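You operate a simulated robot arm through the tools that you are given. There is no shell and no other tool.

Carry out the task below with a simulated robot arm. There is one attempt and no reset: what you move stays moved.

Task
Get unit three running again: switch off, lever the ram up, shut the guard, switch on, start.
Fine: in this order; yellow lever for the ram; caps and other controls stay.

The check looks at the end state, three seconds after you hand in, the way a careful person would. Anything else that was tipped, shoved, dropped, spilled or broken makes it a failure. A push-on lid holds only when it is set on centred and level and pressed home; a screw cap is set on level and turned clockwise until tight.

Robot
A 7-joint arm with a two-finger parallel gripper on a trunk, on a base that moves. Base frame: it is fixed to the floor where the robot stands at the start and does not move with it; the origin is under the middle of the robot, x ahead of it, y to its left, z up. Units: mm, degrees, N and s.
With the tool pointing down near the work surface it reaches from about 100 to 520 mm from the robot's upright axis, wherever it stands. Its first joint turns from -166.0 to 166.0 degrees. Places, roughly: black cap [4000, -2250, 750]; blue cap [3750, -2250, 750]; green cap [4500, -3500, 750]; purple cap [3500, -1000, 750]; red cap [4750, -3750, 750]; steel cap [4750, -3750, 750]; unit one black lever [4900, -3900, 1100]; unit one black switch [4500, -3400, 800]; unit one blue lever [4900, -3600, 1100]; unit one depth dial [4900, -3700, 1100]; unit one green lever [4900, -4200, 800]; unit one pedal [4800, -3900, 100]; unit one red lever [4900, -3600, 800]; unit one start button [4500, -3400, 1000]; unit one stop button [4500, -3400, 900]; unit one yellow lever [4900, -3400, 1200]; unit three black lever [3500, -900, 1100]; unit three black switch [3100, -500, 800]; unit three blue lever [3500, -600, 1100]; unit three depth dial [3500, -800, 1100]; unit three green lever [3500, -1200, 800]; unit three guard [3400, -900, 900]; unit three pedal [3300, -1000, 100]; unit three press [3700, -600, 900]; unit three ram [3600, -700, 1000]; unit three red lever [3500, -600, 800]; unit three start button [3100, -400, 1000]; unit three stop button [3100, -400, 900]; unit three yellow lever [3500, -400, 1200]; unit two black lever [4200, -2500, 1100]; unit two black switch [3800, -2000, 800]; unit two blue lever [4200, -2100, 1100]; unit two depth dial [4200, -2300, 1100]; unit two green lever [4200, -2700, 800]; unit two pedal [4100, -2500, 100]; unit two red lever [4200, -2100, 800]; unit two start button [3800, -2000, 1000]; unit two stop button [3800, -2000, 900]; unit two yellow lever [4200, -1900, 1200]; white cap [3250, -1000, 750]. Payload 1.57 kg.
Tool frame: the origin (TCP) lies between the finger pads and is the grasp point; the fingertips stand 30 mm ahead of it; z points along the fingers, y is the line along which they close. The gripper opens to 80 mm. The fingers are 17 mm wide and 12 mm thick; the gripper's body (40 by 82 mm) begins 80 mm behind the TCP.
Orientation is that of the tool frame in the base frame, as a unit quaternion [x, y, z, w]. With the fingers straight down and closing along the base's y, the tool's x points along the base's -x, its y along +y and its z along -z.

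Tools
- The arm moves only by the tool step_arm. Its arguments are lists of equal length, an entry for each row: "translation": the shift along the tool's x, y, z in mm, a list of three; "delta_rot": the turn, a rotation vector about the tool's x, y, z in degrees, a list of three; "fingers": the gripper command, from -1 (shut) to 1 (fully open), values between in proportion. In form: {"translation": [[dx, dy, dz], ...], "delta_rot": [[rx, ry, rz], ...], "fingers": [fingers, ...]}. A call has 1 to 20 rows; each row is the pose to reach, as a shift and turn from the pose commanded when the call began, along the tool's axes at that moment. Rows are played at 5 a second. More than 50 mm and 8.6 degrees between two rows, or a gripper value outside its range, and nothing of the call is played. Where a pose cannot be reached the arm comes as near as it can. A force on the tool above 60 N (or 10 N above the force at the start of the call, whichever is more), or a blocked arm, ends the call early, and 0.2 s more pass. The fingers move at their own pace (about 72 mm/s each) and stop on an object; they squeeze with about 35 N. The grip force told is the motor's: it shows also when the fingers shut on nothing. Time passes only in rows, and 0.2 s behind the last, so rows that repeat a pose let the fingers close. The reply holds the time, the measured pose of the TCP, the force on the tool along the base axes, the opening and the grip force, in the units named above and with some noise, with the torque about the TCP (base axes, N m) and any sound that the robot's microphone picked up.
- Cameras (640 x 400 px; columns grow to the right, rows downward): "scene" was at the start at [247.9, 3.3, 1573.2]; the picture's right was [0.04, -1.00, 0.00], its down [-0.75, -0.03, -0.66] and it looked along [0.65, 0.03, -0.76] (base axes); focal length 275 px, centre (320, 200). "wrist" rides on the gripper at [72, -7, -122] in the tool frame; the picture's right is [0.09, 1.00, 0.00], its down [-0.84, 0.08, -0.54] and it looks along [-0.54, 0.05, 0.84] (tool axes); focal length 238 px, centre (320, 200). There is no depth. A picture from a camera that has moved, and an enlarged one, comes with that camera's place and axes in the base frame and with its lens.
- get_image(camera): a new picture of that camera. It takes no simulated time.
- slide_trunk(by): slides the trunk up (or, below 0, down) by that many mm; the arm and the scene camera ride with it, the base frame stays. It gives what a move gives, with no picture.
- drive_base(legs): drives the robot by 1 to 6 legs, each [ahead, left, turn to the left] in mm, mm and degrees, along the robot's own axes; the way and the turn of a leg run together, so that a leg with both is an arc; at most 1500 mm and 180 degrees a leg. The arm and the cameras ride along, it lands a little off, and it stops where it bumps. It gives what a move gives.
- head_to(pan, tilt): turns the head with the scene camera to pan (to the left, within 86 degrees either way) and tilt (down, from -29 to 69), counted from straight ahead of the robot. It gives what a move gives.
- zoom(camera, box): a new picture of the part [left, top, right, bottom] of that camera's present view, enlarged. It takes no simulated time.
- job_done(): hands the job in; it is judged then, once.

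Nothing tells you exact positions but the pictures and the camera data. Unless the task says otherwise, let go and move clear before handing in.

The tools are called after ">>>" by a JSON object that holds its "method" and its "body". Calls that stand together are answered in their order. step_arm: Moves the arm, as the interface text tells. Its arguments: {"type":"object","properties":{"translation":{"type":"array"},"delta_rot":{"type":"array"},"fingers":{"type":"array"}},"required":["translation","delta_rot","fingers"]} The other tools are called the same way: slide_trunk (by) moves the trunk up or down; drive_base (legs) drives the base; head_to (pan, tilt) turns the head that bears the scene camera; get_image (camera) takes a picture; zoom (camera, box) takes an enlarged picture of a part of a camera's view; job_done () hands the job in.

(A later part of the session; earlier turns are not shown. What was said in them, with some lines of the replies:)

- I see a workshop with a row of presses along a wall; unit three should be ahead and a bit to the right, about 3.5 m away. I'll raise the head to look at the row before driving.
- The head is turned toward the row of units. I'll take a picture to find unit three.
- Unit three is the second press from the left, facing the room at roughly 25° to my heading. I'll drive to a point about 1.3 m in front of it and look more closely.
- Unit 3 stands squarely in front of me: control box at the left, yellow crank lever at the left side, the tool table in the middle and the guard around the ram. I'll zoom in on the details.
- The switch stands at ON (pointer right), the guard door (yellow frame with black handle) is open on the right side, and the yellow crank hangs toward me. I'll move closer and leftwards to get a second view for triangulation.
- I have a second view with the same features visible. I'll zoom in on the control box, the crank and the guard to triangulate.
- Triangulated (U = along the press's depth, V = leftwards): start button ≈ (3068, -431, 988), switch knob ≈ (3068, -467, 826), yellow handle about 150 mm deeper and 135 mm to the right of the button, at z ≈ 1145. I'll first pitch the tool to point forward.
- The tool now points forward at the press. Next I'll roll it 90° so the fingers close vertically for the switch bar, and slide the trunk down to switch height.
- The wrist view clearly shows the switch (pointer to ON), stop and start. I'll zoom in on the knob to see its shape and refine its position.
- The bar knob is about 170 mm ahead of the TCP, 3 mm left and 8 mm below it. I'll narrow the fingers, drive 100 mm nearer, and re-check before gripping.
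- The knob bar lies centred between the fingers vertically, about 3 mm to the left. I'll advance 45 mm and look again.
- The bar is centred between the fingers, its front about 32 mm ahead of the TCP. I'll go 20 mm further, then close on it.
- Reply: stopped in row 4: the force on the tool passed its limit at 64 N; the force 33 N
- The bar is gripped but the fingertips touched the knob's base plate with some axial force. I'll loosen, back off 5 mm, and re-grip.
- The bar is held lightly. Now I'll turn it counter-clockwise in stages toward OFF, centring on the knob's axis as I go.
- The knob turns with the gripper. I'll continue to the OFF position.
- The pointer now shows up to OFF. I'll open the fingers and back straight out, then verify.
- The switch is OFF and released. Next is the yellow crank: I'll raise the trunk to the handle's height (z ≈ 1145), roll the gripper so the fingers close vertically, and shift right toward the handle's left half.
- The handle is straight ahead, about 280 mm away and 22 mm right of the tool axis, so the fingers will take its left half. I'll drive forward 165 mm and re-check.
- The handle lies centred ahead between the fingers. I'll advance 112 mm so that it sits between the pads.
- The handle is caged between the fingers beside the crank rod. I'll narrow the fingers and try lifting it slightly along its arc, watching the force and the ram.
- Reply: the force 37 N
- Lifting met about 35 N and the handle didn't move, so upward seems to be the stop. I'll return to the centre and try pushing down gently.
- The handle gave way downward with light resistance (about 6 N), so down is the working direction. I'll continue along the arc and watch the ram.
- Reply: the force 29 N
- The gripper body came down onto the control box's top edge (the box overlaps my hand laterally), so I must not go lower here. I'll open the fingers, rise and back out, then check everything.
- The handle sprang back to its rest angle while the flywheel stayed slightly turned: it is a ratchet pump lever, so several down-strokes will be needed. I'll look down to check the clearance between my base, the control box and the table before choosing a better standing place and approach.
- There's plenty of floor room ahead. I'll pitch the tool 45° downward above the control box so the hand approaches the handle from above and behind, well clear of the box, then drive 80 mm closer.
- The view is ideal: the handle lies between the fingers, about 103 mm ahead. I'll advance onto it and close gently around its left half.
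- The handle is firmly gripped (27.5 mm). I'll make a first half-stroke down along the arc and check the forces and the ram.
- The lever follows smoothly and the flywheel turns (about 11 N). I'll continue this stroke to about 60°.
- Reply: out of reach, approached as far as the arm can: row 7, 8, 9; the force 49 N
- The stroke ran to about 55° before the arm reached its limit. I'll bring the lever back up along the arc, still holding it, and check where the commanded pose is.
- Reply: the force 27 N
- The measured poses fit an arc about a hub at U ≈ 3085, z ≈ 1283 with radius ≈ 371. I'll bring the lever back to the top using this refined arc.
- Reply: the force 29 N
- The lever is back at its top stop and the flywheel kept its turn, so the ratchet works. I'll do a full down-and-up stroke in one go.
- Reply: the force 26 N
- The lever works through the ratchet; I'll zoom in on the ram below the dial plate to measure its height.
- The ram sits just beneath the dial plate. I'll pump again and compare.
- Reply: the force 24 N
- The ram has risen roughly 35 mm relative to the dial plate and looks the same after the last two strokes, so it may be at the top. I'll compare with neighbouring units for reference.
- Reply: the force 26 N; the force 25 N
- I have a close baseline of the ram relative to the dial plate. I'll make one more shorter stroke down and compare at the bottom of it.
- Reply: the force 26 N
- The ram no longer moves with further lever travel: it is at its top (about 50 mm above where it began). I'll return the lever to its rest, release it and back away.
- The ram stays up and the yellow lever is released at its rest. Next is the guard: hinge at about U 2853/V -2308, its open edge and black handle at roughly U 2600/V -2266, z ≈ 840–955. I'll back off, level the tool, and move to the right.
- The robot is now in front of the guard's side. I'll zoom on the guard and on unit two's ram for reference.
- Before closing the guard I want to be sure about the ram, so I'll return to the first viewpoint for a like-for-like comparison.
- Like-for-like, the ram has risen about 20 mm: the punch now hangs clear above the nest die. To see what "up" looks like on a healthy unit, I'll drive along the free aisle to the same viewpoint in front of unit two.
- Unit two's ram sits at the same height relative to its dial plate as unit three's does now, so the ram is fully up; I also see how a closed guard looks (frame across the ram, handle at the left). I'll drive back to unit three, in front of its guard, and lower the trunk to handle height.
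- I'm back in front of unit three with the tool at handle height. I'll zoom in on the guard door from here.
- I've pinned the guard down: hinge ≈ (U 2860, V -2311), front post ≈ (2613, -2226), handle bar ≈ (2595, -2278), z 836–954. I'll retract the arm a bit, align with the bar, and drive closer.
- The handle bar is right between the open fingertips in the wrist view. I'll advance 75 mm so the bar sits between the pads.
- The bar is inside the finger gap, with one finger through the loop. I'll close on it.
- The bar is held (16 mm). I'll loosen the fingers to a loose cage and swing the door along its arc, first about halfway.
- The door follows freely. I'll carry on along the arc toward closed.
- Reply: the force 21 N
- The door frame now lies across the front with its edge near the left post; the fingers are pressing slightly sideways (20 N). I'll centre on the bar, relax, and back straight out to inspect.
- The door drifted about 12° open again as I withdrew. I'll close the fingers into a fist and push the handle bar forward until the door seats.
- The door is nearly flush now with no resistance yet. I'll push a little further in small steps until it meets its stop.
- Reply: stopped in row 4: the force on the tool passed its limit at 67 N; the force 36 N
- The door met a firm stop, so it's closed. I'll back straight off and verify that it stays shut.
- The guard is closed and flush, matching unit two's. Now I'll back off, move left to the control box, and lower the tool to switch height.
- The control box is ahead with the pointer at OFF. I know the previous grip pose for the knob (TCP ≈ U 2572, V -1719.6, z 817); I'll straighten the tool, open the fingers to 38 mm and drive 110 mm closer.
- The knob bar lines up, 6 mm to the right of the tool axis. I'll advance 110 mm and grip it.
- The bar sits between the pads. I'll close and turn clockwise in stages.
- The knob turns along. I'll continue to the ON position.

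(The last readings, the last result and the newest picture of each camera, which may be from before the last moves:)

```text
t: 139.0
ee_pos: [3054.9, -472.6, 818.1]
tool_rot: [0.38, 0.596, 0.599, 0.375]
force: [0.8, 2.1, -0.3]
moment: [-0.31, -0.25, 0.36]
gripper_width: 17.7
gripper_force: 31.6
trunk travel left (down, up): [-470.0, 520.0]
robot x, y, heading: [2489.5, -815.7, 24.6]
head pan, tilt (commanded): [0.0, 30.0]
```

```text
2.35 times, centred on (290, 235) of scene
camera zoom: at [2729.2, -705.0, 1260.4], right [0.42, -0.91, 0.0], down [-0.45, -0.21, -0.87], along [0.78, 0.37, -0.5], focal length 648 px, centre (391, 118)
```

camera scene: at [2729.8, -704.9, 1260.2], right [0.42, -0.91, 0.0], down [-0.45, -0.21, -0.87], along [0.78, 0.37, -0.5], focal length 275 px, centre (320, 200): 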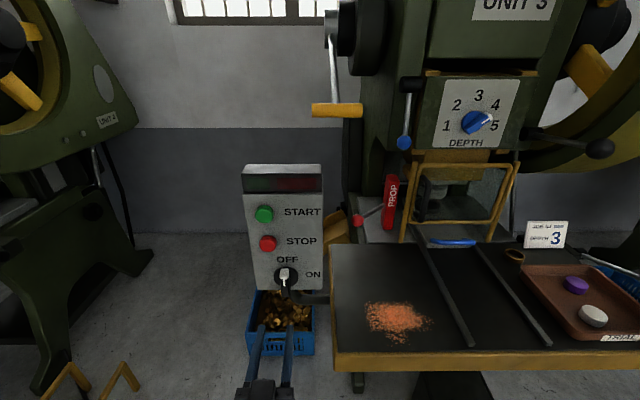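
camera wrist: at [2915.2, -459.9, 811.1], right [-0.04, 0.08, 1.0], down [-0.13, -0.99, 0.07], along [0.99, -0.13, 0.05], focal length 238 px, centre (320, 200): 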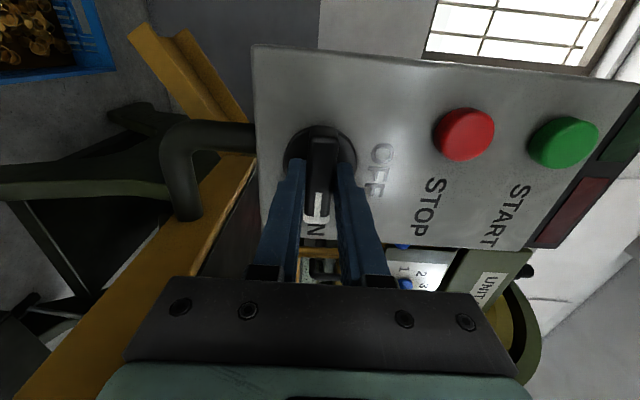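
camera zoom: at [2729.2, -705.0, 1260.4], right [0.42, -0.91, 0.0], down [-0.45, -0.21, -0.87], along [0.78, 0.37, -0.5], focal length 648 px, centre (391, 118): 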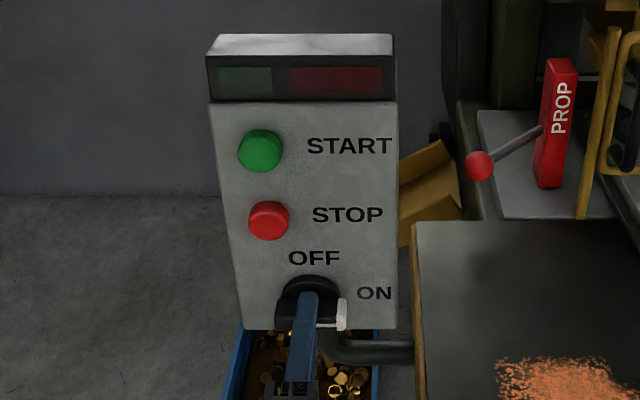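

The pointer is at ON. I'll release and back out, then verify.

>>> {"method": "step_arm", "body": {"translation": [[0, 0, 0], [0, 0, 0], [0, 0, -30], [0, 0, -70], [0, 0, -110], [0, 0, -110]], "delta_rot": [[0, 0, 0], [0, 0, 0], [0, 0, 0], [0, 0, 0], [0, 0, 0], [0, 0, 0]], "fingers": [0.05, 0.05, 0.05, 0.05, -1, -1]}}

>>> {"method": "get_image", "body": {"camera": "wrist"}}

>>> {"method": "zoom", "body": {"camera": "scene", "box": [230, 150, 350, 320]}}

```text
t: 140.4
ee_pos: [2955.7, -520.2, 818.4]
tool_rot: [0.38, 0.597, 0.599, 0.376]
force: [0.2, 0.3, 0.0]
moment: [-0.02, -0.01, 0.0]
gripper_width: 0.1
gripper_force: 20.9
trunk travel left (down, up): [-470.0, 520.0]
robot x, y, heading: [2494.0, -815.5, 25.1]
head pan, tilt (commanded): [0.0, 30.0]
```

```text
taken
camera wrist: at [2815.4, -508.2, 810.8], right [-0.04, 0.08, 1.0], down [-0.13, -0.99, 0.07], along [0.99, -0.13, 0.05], focal length 238 px, centre (320, 200)
```

wrist: 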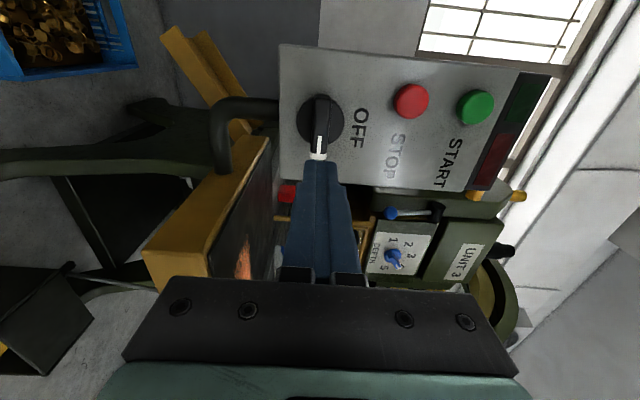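

```text
2.35 times, centred on (290, 235) of scene
camera zoom: at [2729.3, -705.1, 1260.4], right [0.42, -0.91, 0.0], down [-0.45, -0.21, -0.87], along [0.78, 0.37, -0.5], focal length 648 px, centre (391, 118)
```

zoom: 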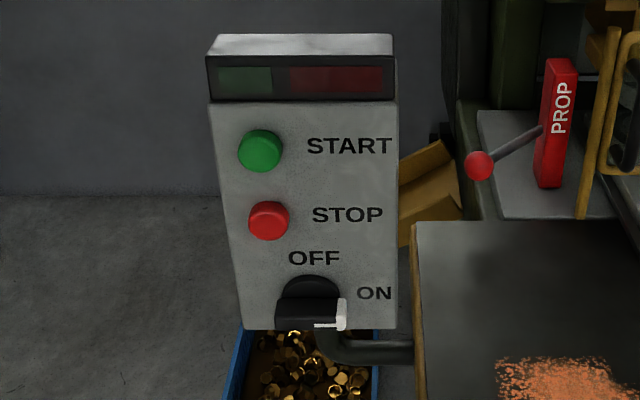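

The switch is ON. Now START: I'll raise the trunk 168 mm and shift 32 mm left so the closed fingertips face the green button.

>>> {"method": "slide_trunk", "body": {"by": 168}}

>>> {"method": "step_arm", "body": {"translation": [[16, 0, 10], [32, 0, 20], [32, 0, 40], [32, 0, 50], [32, 0, 50]], "delta_rot": [[0, 0, 0], [0, 0, 0], [0, 0, 0], [0, 0, 0], [0, 0, 0]], "fingers": [-1, -1, -1, -1, -1]}}

>>> {"method": "get_image", "body": {"camera": "wrist"}}

>>> {"method": "get_image", "body": {"camera": "scene"}}

```text
t: 142.3
ee_pos: [2956.7, -521.0, 985.3]
tool_rot: [0.379, 0.596, 0.6, 0.375]
force: [0.0, -0.7, -0.1]
moment: [0.0, 0.03, -0.04]
gripper_width: 0.0
gripper_force: 21.1
trunk travel left (down, up): [-638.0, 352.0]
robot x, y, heading: [2491.6, -817.8, 25.0]
head pan, tilt (commanded): [0.0, 30.0]
```

```text
t: 143.5
ee_pos: [2988.9, -469.5, 986.4]
tool_rot: [0.379, 0.597, 0.599, 0.375]
force: [-0.6, -1.1, 0.3]
moment: [0.02, 0.0, 0.02]
gripper_width: 0.0
gripper_force: 21.6
trunk travel left (down, up): [-638.0, 352.0]
robot x, y, heading: [2490.6, -814.9, 24.9]
head pan, tilt (commanded): [0.0, 30.0]
```

```text
taken
camera wrist: at [2847.2, -457.2, 978.8], right [-0.04, 0.08, 1.0], down [-0.13, -0.99, 0.07], along [0.99, -0.13, 0.05], focal length 238 px, centre (320, 200)
```

wrist: 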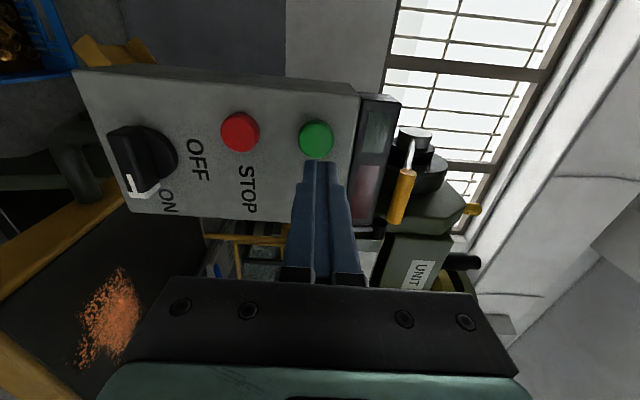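

```text
taken
camera scene: at [2729.3, -705.1, 1428.4], right [0.42, -0.91, 0.0], down [-0.45, -0.21, -0.87], along [0.78, 0.37, -0.5], focal length 275 px, centre (320, 200)
```

scene: 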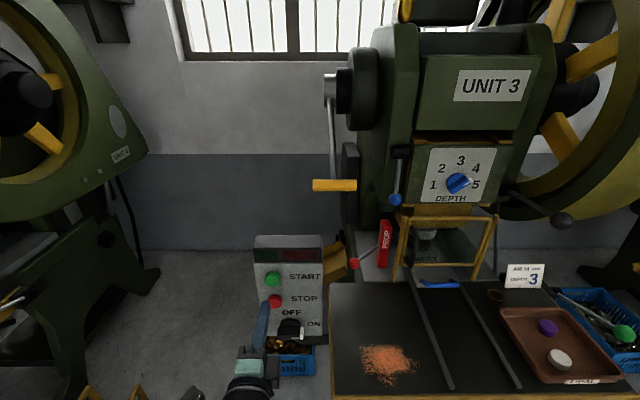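

The fingertips face START, about 3 mm right and 4 mm above its centre. I'll correct that and press in small steps.

>>> {"method": "step_arm", "body": {"translation": [[3, -4, 20], [3, -4, 40], [3, -4, 52], [3, -4, 56], [3, -4, 60], [3, -4, 63], [3, -4, 66]], "delta_rot": [[0, 0, 0], [0, 0, 0], [0, 0, 0], [0, 0, 0], [0, 0, 0], [0, 0, 0], [0, 0, 0]], "fingers": [-1, -1, -1, -1, -1, -1, -1]}}

>>> {"method": "get_image", "body": {"camera": "wrist"}}

>>> {"method": "zoom", "body": {"camera": "scene", "box": [230, 210, 350, 370]}}

```text
t: 145.1
ee_pos: [3044.5, -439.2, 981.4]
tool_rot: [0.38, 0.597, 0.599, 0.374]
force: [-5.6, -4.2, -1.9]
moment: [-0.06, 0.02, -0.06]
gripper_width: 0.0
gripper_force: 21.1
trunk travel left (down, up): [-638.0, 352.0]
robot x, y, heading: [2489.4, -814.6, 25.0]
head pan, tilt (commanded): [0.0, 30.0]
heard: click
```

```text
taken
camera wrist: at [2904.7, -426.8, 974.7], right [-0.04, 0.08, 1.0], down [-0.13, -0.99, 0.07], along [0.99, -0.13, 0.05], focal length 238 px, centre (320, 200)
```

wrist: 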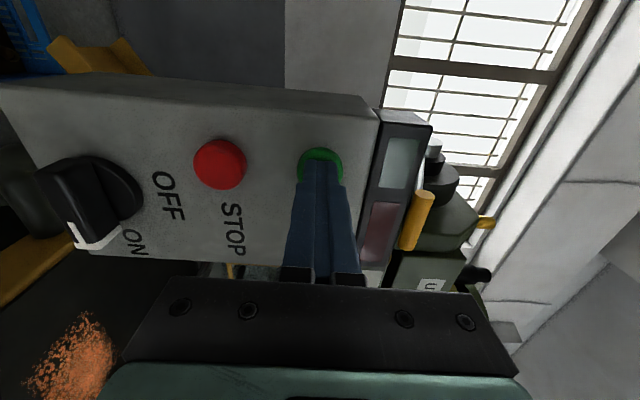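

```text
2.50 times, centred on (290, 290) of scene
camera zoom: at [2728.3, -705.8, 1428.6], right [0.42, -0.91, 0.0], down [-0.45, -0.21, -0.87], along [0.79, 0.37, -0.5], focal length 688 px, centre (395, -25)
```

zoom: 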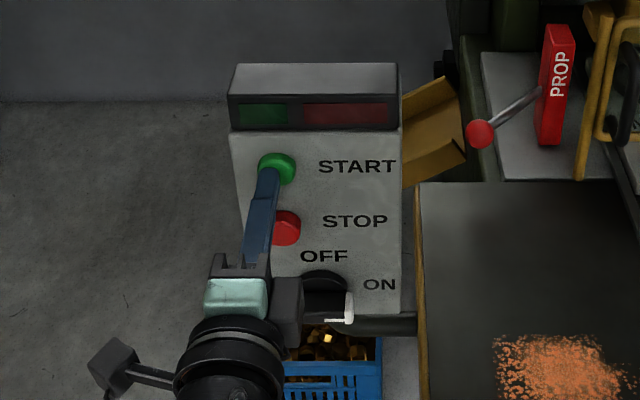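

A click was heard on pressing START. I'll back off and look at the indicator and the machine.

>>> {"method": "step_arm", "body": {"translation": [[0, 0, -10], [0, 0, -40], [0, 0, -80], [0, 0, -120], [0, 0, -150]], "delta_rot": [[0, 0, 0], [0, 0, 0], [0, 0, 0], [0, 0, 0], [0, 0, 0]], "fingers": [-1, -1, -1, -1, -1]}}

>>> {"method": "get_image", "body": {"camera": "scene"}}

>>> {"method": "zoom", "body": {"camera": "scene", "box": [240, 220, 340, 360]}}

>>> {"method": "get_image", "body": {"camera": "wrist"}}

```text
t: 146.3
ee_pos: [2909.4, -503.5, 981.9]
tool_rot: [0.379, 0.596, 0.6, 0.376]
force: [-0.1, 0.0, -0.5]
moment: [0.0, -0.03, -0.03]
gripper_width: 0.0
gripper_force: 21.6
trunk travel left (down, up): [-638.0, 352.0]
robot x, y, heading: [2494.8, -817.0, 25.2]
head pan, tilt (commanded): [0.0, 30.0]
```

```text
taken
camera scene: at [2728.9, -705.3, 1428.5], right [0.42, -0.91, 0.0], down [-0.45, -0.21, -0.87], along [0.78, 0.37, -0.5], focal length 275 px, centre (320, 200)
```

scene: 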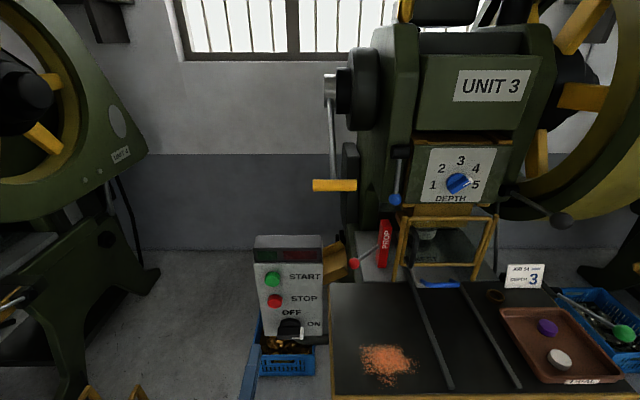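

```text
2.86 times, centred on (290, 290) of scene
camera zoom: at [2728.9, -705.3, 1428.5], right [0.42, -0.91, 0.0], down [-0.45, -0.21, -0.87], along [0.78, 0.37, -0.5], focal length 786 px, centre (406, -57)
```

zoom: 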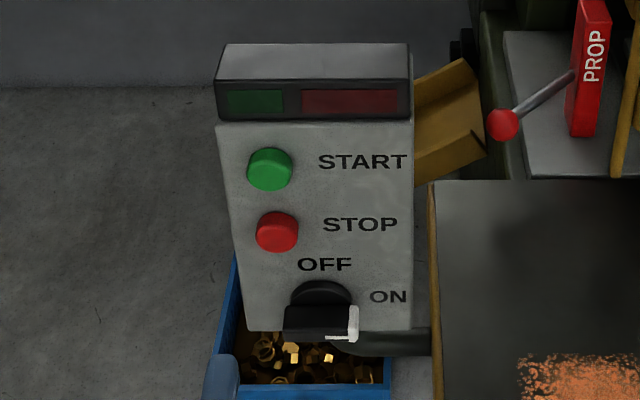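

```text
taken
camera wrist: at [2768.9, -491.6, 975.2], right [-0.04, 0.08, 1.0], down [-0.13, -0.99, 0.07], along [0.99, -0.13, 0.05], focal length 238 px, centre (320, 200)
```

wrist: 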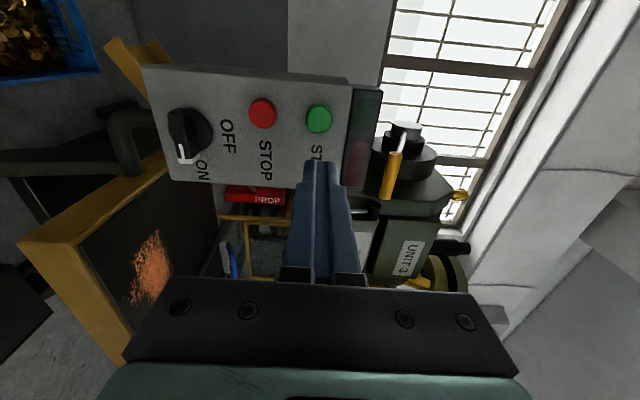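

The flywheel spokes look different from before; I'll wait a moment and compare again to see whether the machine is running.

>>> {"method": "step_arm", "body": {"translation": [[0, 0, 0], [0, 0, 0], [0, 0, 0]], "delta_rot": [[0, 0, 0], [0, 0, 0], [0, 0, 0]], "fingers": [-1, -1, -1]}}

>>> {"method": "get_image", "body": {"camera": "scene"}}

>>> {"method": "zoom", "body": {"camera": "scene", "box": [240, 220, 300, 260]}}

>>> {"method": "zoom", "body": {"camera": "scene", "box": [380, 120, 520, 290]}}

```text
t: 147.1
ee_pos: [2909.6, -503.0, 982.8]
tool_rot: [0.38, 0.597, 0.599, 0.376]
force: [-0.1, 0.1, 0.1]
moment: [-0.01, -0.03, -0.01]
gripper_width: 0.1
gripper_force: 21.1
trunk travel left (down, up): [-638.0, 352.0]
robot x, y, heading: [2495.8, -814.4, 25.0]
head pan, tilt (commanded): [0.0, 30.0]
```

```text
taken
camera scene: at [2729.2, -705.2, 1428.4], right [0.42, -0.91, 0.0], down [-0.45, -0.21, -0.87], along [0.78, 0.37, -0.5], focal length 275 px, centre (320, 200)
```

scene: 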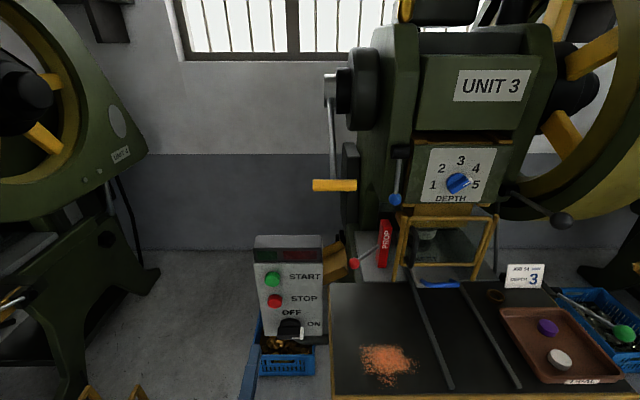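

```text
10.00 times, centred on (270, 240) of scene
camera zoom: at [2729.2, -705.2, 1428.4], right [0.42, -0.91, 0.0], down [-0.45, -0.21, -0.87], along [0.78, 0.37, -0.5], focal length 2753 px, centre (820, -200)
```

zoom: 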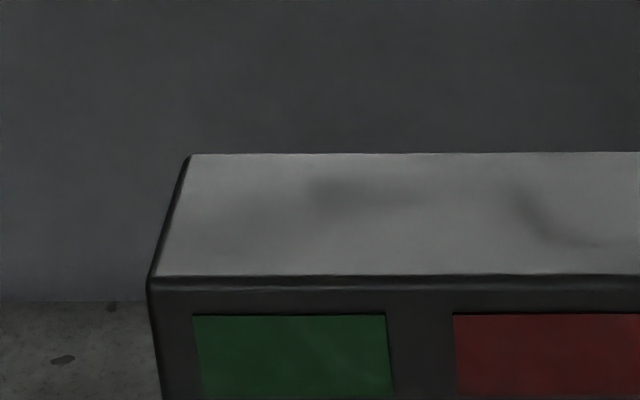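

```text
2.35 times, centred on (450, 205) of scene
camera zoom: at [2729.2, -705.2, 1428.4], right [0.42, -0.91, 0.0], down [-0.45, -0.21, -0.87], along [0.78, 0.37, -0.5], focal length 648 px, centre (14, 188)
```

zoom: 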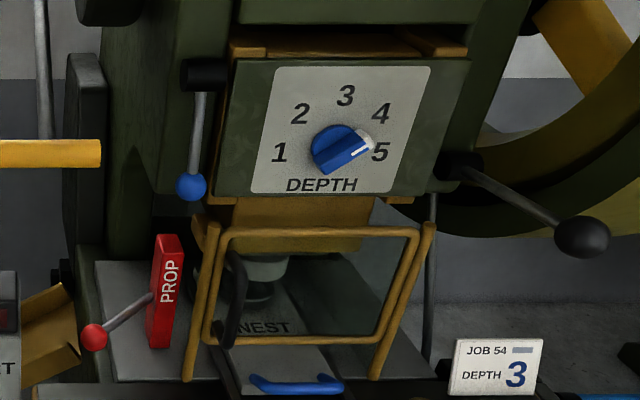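

The flywheel turns between frames, so the drive is running and the ram stays up. I'll wait a bit more to confirm it keeps running, and check the lamps.

>>> {"method": "step_arm", "body": {"translation": [[0, 0, -5], [0, 0, -10], [0, 0, -10], [0, 0, -10], [0, 0, -10], [0, 0, -10], [0, 0, -10], [0, 0, -10], [0, 0, -10], [0, 0, -10], [0, 0, -10], [0, 0, -10]], "delta_rot": [[0, 0, 0], [0, 0, 0], [0, 0, 0], [0, 0, 0], [0, 0, 0], [0, 0, 0], [0, 0, 0], [0, 0, 0], [0, 0, 0], [0, 0, 0], [0, 0, 0], [0, 0, 0]], "fingers": [-1, -1, -1, -1, -1, -1, -1, -1, -1, -1, -1, -1]}}

>>> {"method": "get_image", "body": {"camera": "scene"}}

>>> {"method": "zoom", "body": {"camera": "scene", "box": [245, 225, 335, 345]}}

>>> {"method": "zoom", "body": {"camera": "scene", "box": [380, 180, 640, 390]}}

```text
t: 149.7
ee_pos: [2901.3, -507.4, 980.6]
tool_rot: [0.379, 0.597, 0.599, 0.376]
force: [-0.2, 0.0, -0.4]
moment: [0.02, -0.01, 0.05]
gripper_width: 0.0
gripper_force: 21.3
trunk travel left (down, up): [-638.0, 352.0]
robot x, y, heading: [2497.3, -816.6, 25.0]
head pan, tilt (commanded): [0.0, 30.0]
```

```text
taken
camera scene: at [2729.3, -705.1, 1428.4], right [0.42, -0.91, 0.0], down [-0.45, -0.21, -0.87], along [0.78, 0.37, -0.5], focal length 275 px, centre (320, 200)
```

scene: 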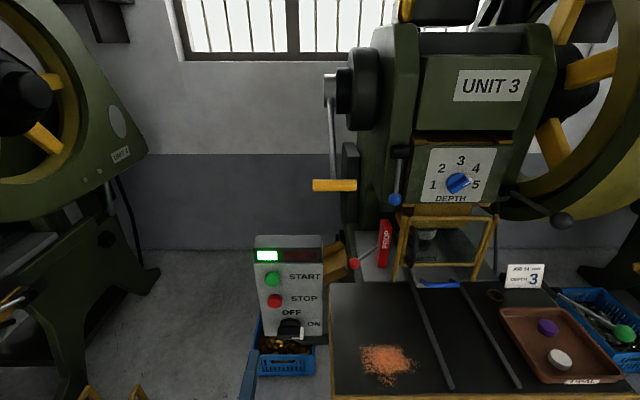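

```text
3.33 times, centred on (290, 285) of scene
camera zoom: at [2729.3, -705.1, 1428.4], right [0.42, -0.91, 0.0], down [-0.45, -0.21, -0.87], along [0.78, 0.37, -0.5], focal length 918 px, centre (420, -83)
```

zoom: 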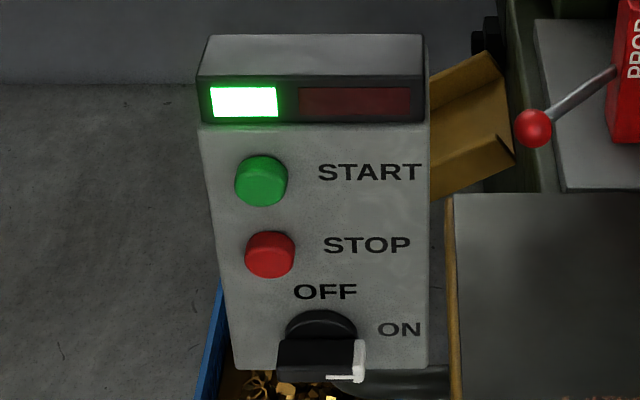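

```text
1.90 times, centred on (510, 285) of scene
camera zoom: at [2729.3, -705.1, 1428.4], right [0.42, -0.91, 0.0], down [-0.45, -0.21, -0.87], along [0.78, 0.37, -0.5], focal length 524 px, centre (-42, 38)
```

zoom: 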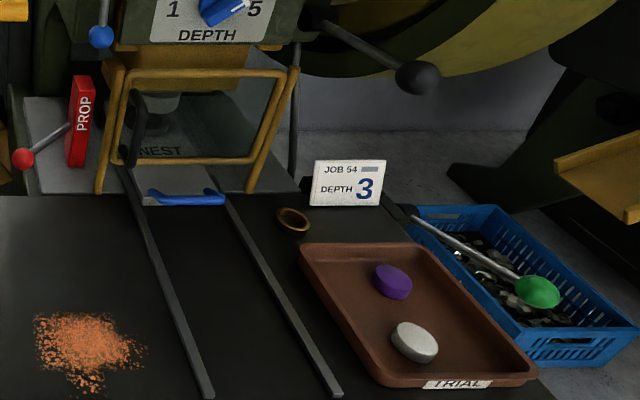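

The green lamp is lit, the flywheel is turning, the guard is shut, the ram is up and the caps and other controls are untouched. I'll back away from the machine before handing in.

>>> {"method": "drive_base", "body": {"legs": [[-300, 0, 0]]}}

>>> {"method": "get_image", "body": {"camera": "scene"}}

```text
t: 151.7
ee_pos: [2630.5, -634.1, 981.8]
tool_rot: [0.379, 0.597, 0.6, 0.375]
force: [-0.3, -0.3, -0.8]
moment: [-0.02, -0.01, 0.01]
gripper_width: 0.1
gripper_force: 21.5
trunk travel left (down, up): [-638.0, 352.0]
robot x, y, heading: [2222.9, -939.9, 25.3]
head pan, tilt (commanded): [0.0, 30.0]
```

```text
taken
camera scene: at [2458.5, -831.5, 1428.5], right [0.42, -0.91, 0.0], down [-0.45, -0.21, -0.87], along [0.78, 0.37, -0.5], focal length 275 px, centre (320, 200)
```

scene: 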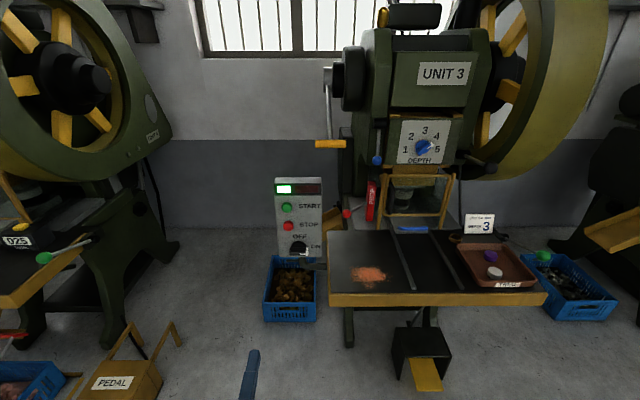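

Unit three is running: the green lamp is lit, the switch is ON, the guard is shut and the ram is up. The robot stands clear, so I'm handing the job in.

>>> {"method": "job_done", "body": {}}

```text
The job is handed in.
```

Unit three is running again. The green lamp is lit and the flywheel is turning. I did the steps in your order:

1. **Switch off:** I turned the black switch from ON to OFF.
2. **Ram up:** I pumped the yellow lever, which works as a ratchet, until the ram stopped rising. It went up about 20 mm and now sits level with unit two's ram.
3. **Guard shut:** I swung the guard closed and pushed it against its stop. It stayed shut when I backed off.
4. **Switch on:** I turned the black switch back to ON.
5. **Start:** I pressed START and heard it click; the lamp came on a few seconds later.

During the first lever stroke, the gripper pressed down on top of unit three's control box at roughly 27 N. I moved it clear straight away, and the box looks undamaged and works.

The caps and other controls were left alone. The depth dial still points near 5 while the job card says 3; I left it because you asked for other controls to stay.
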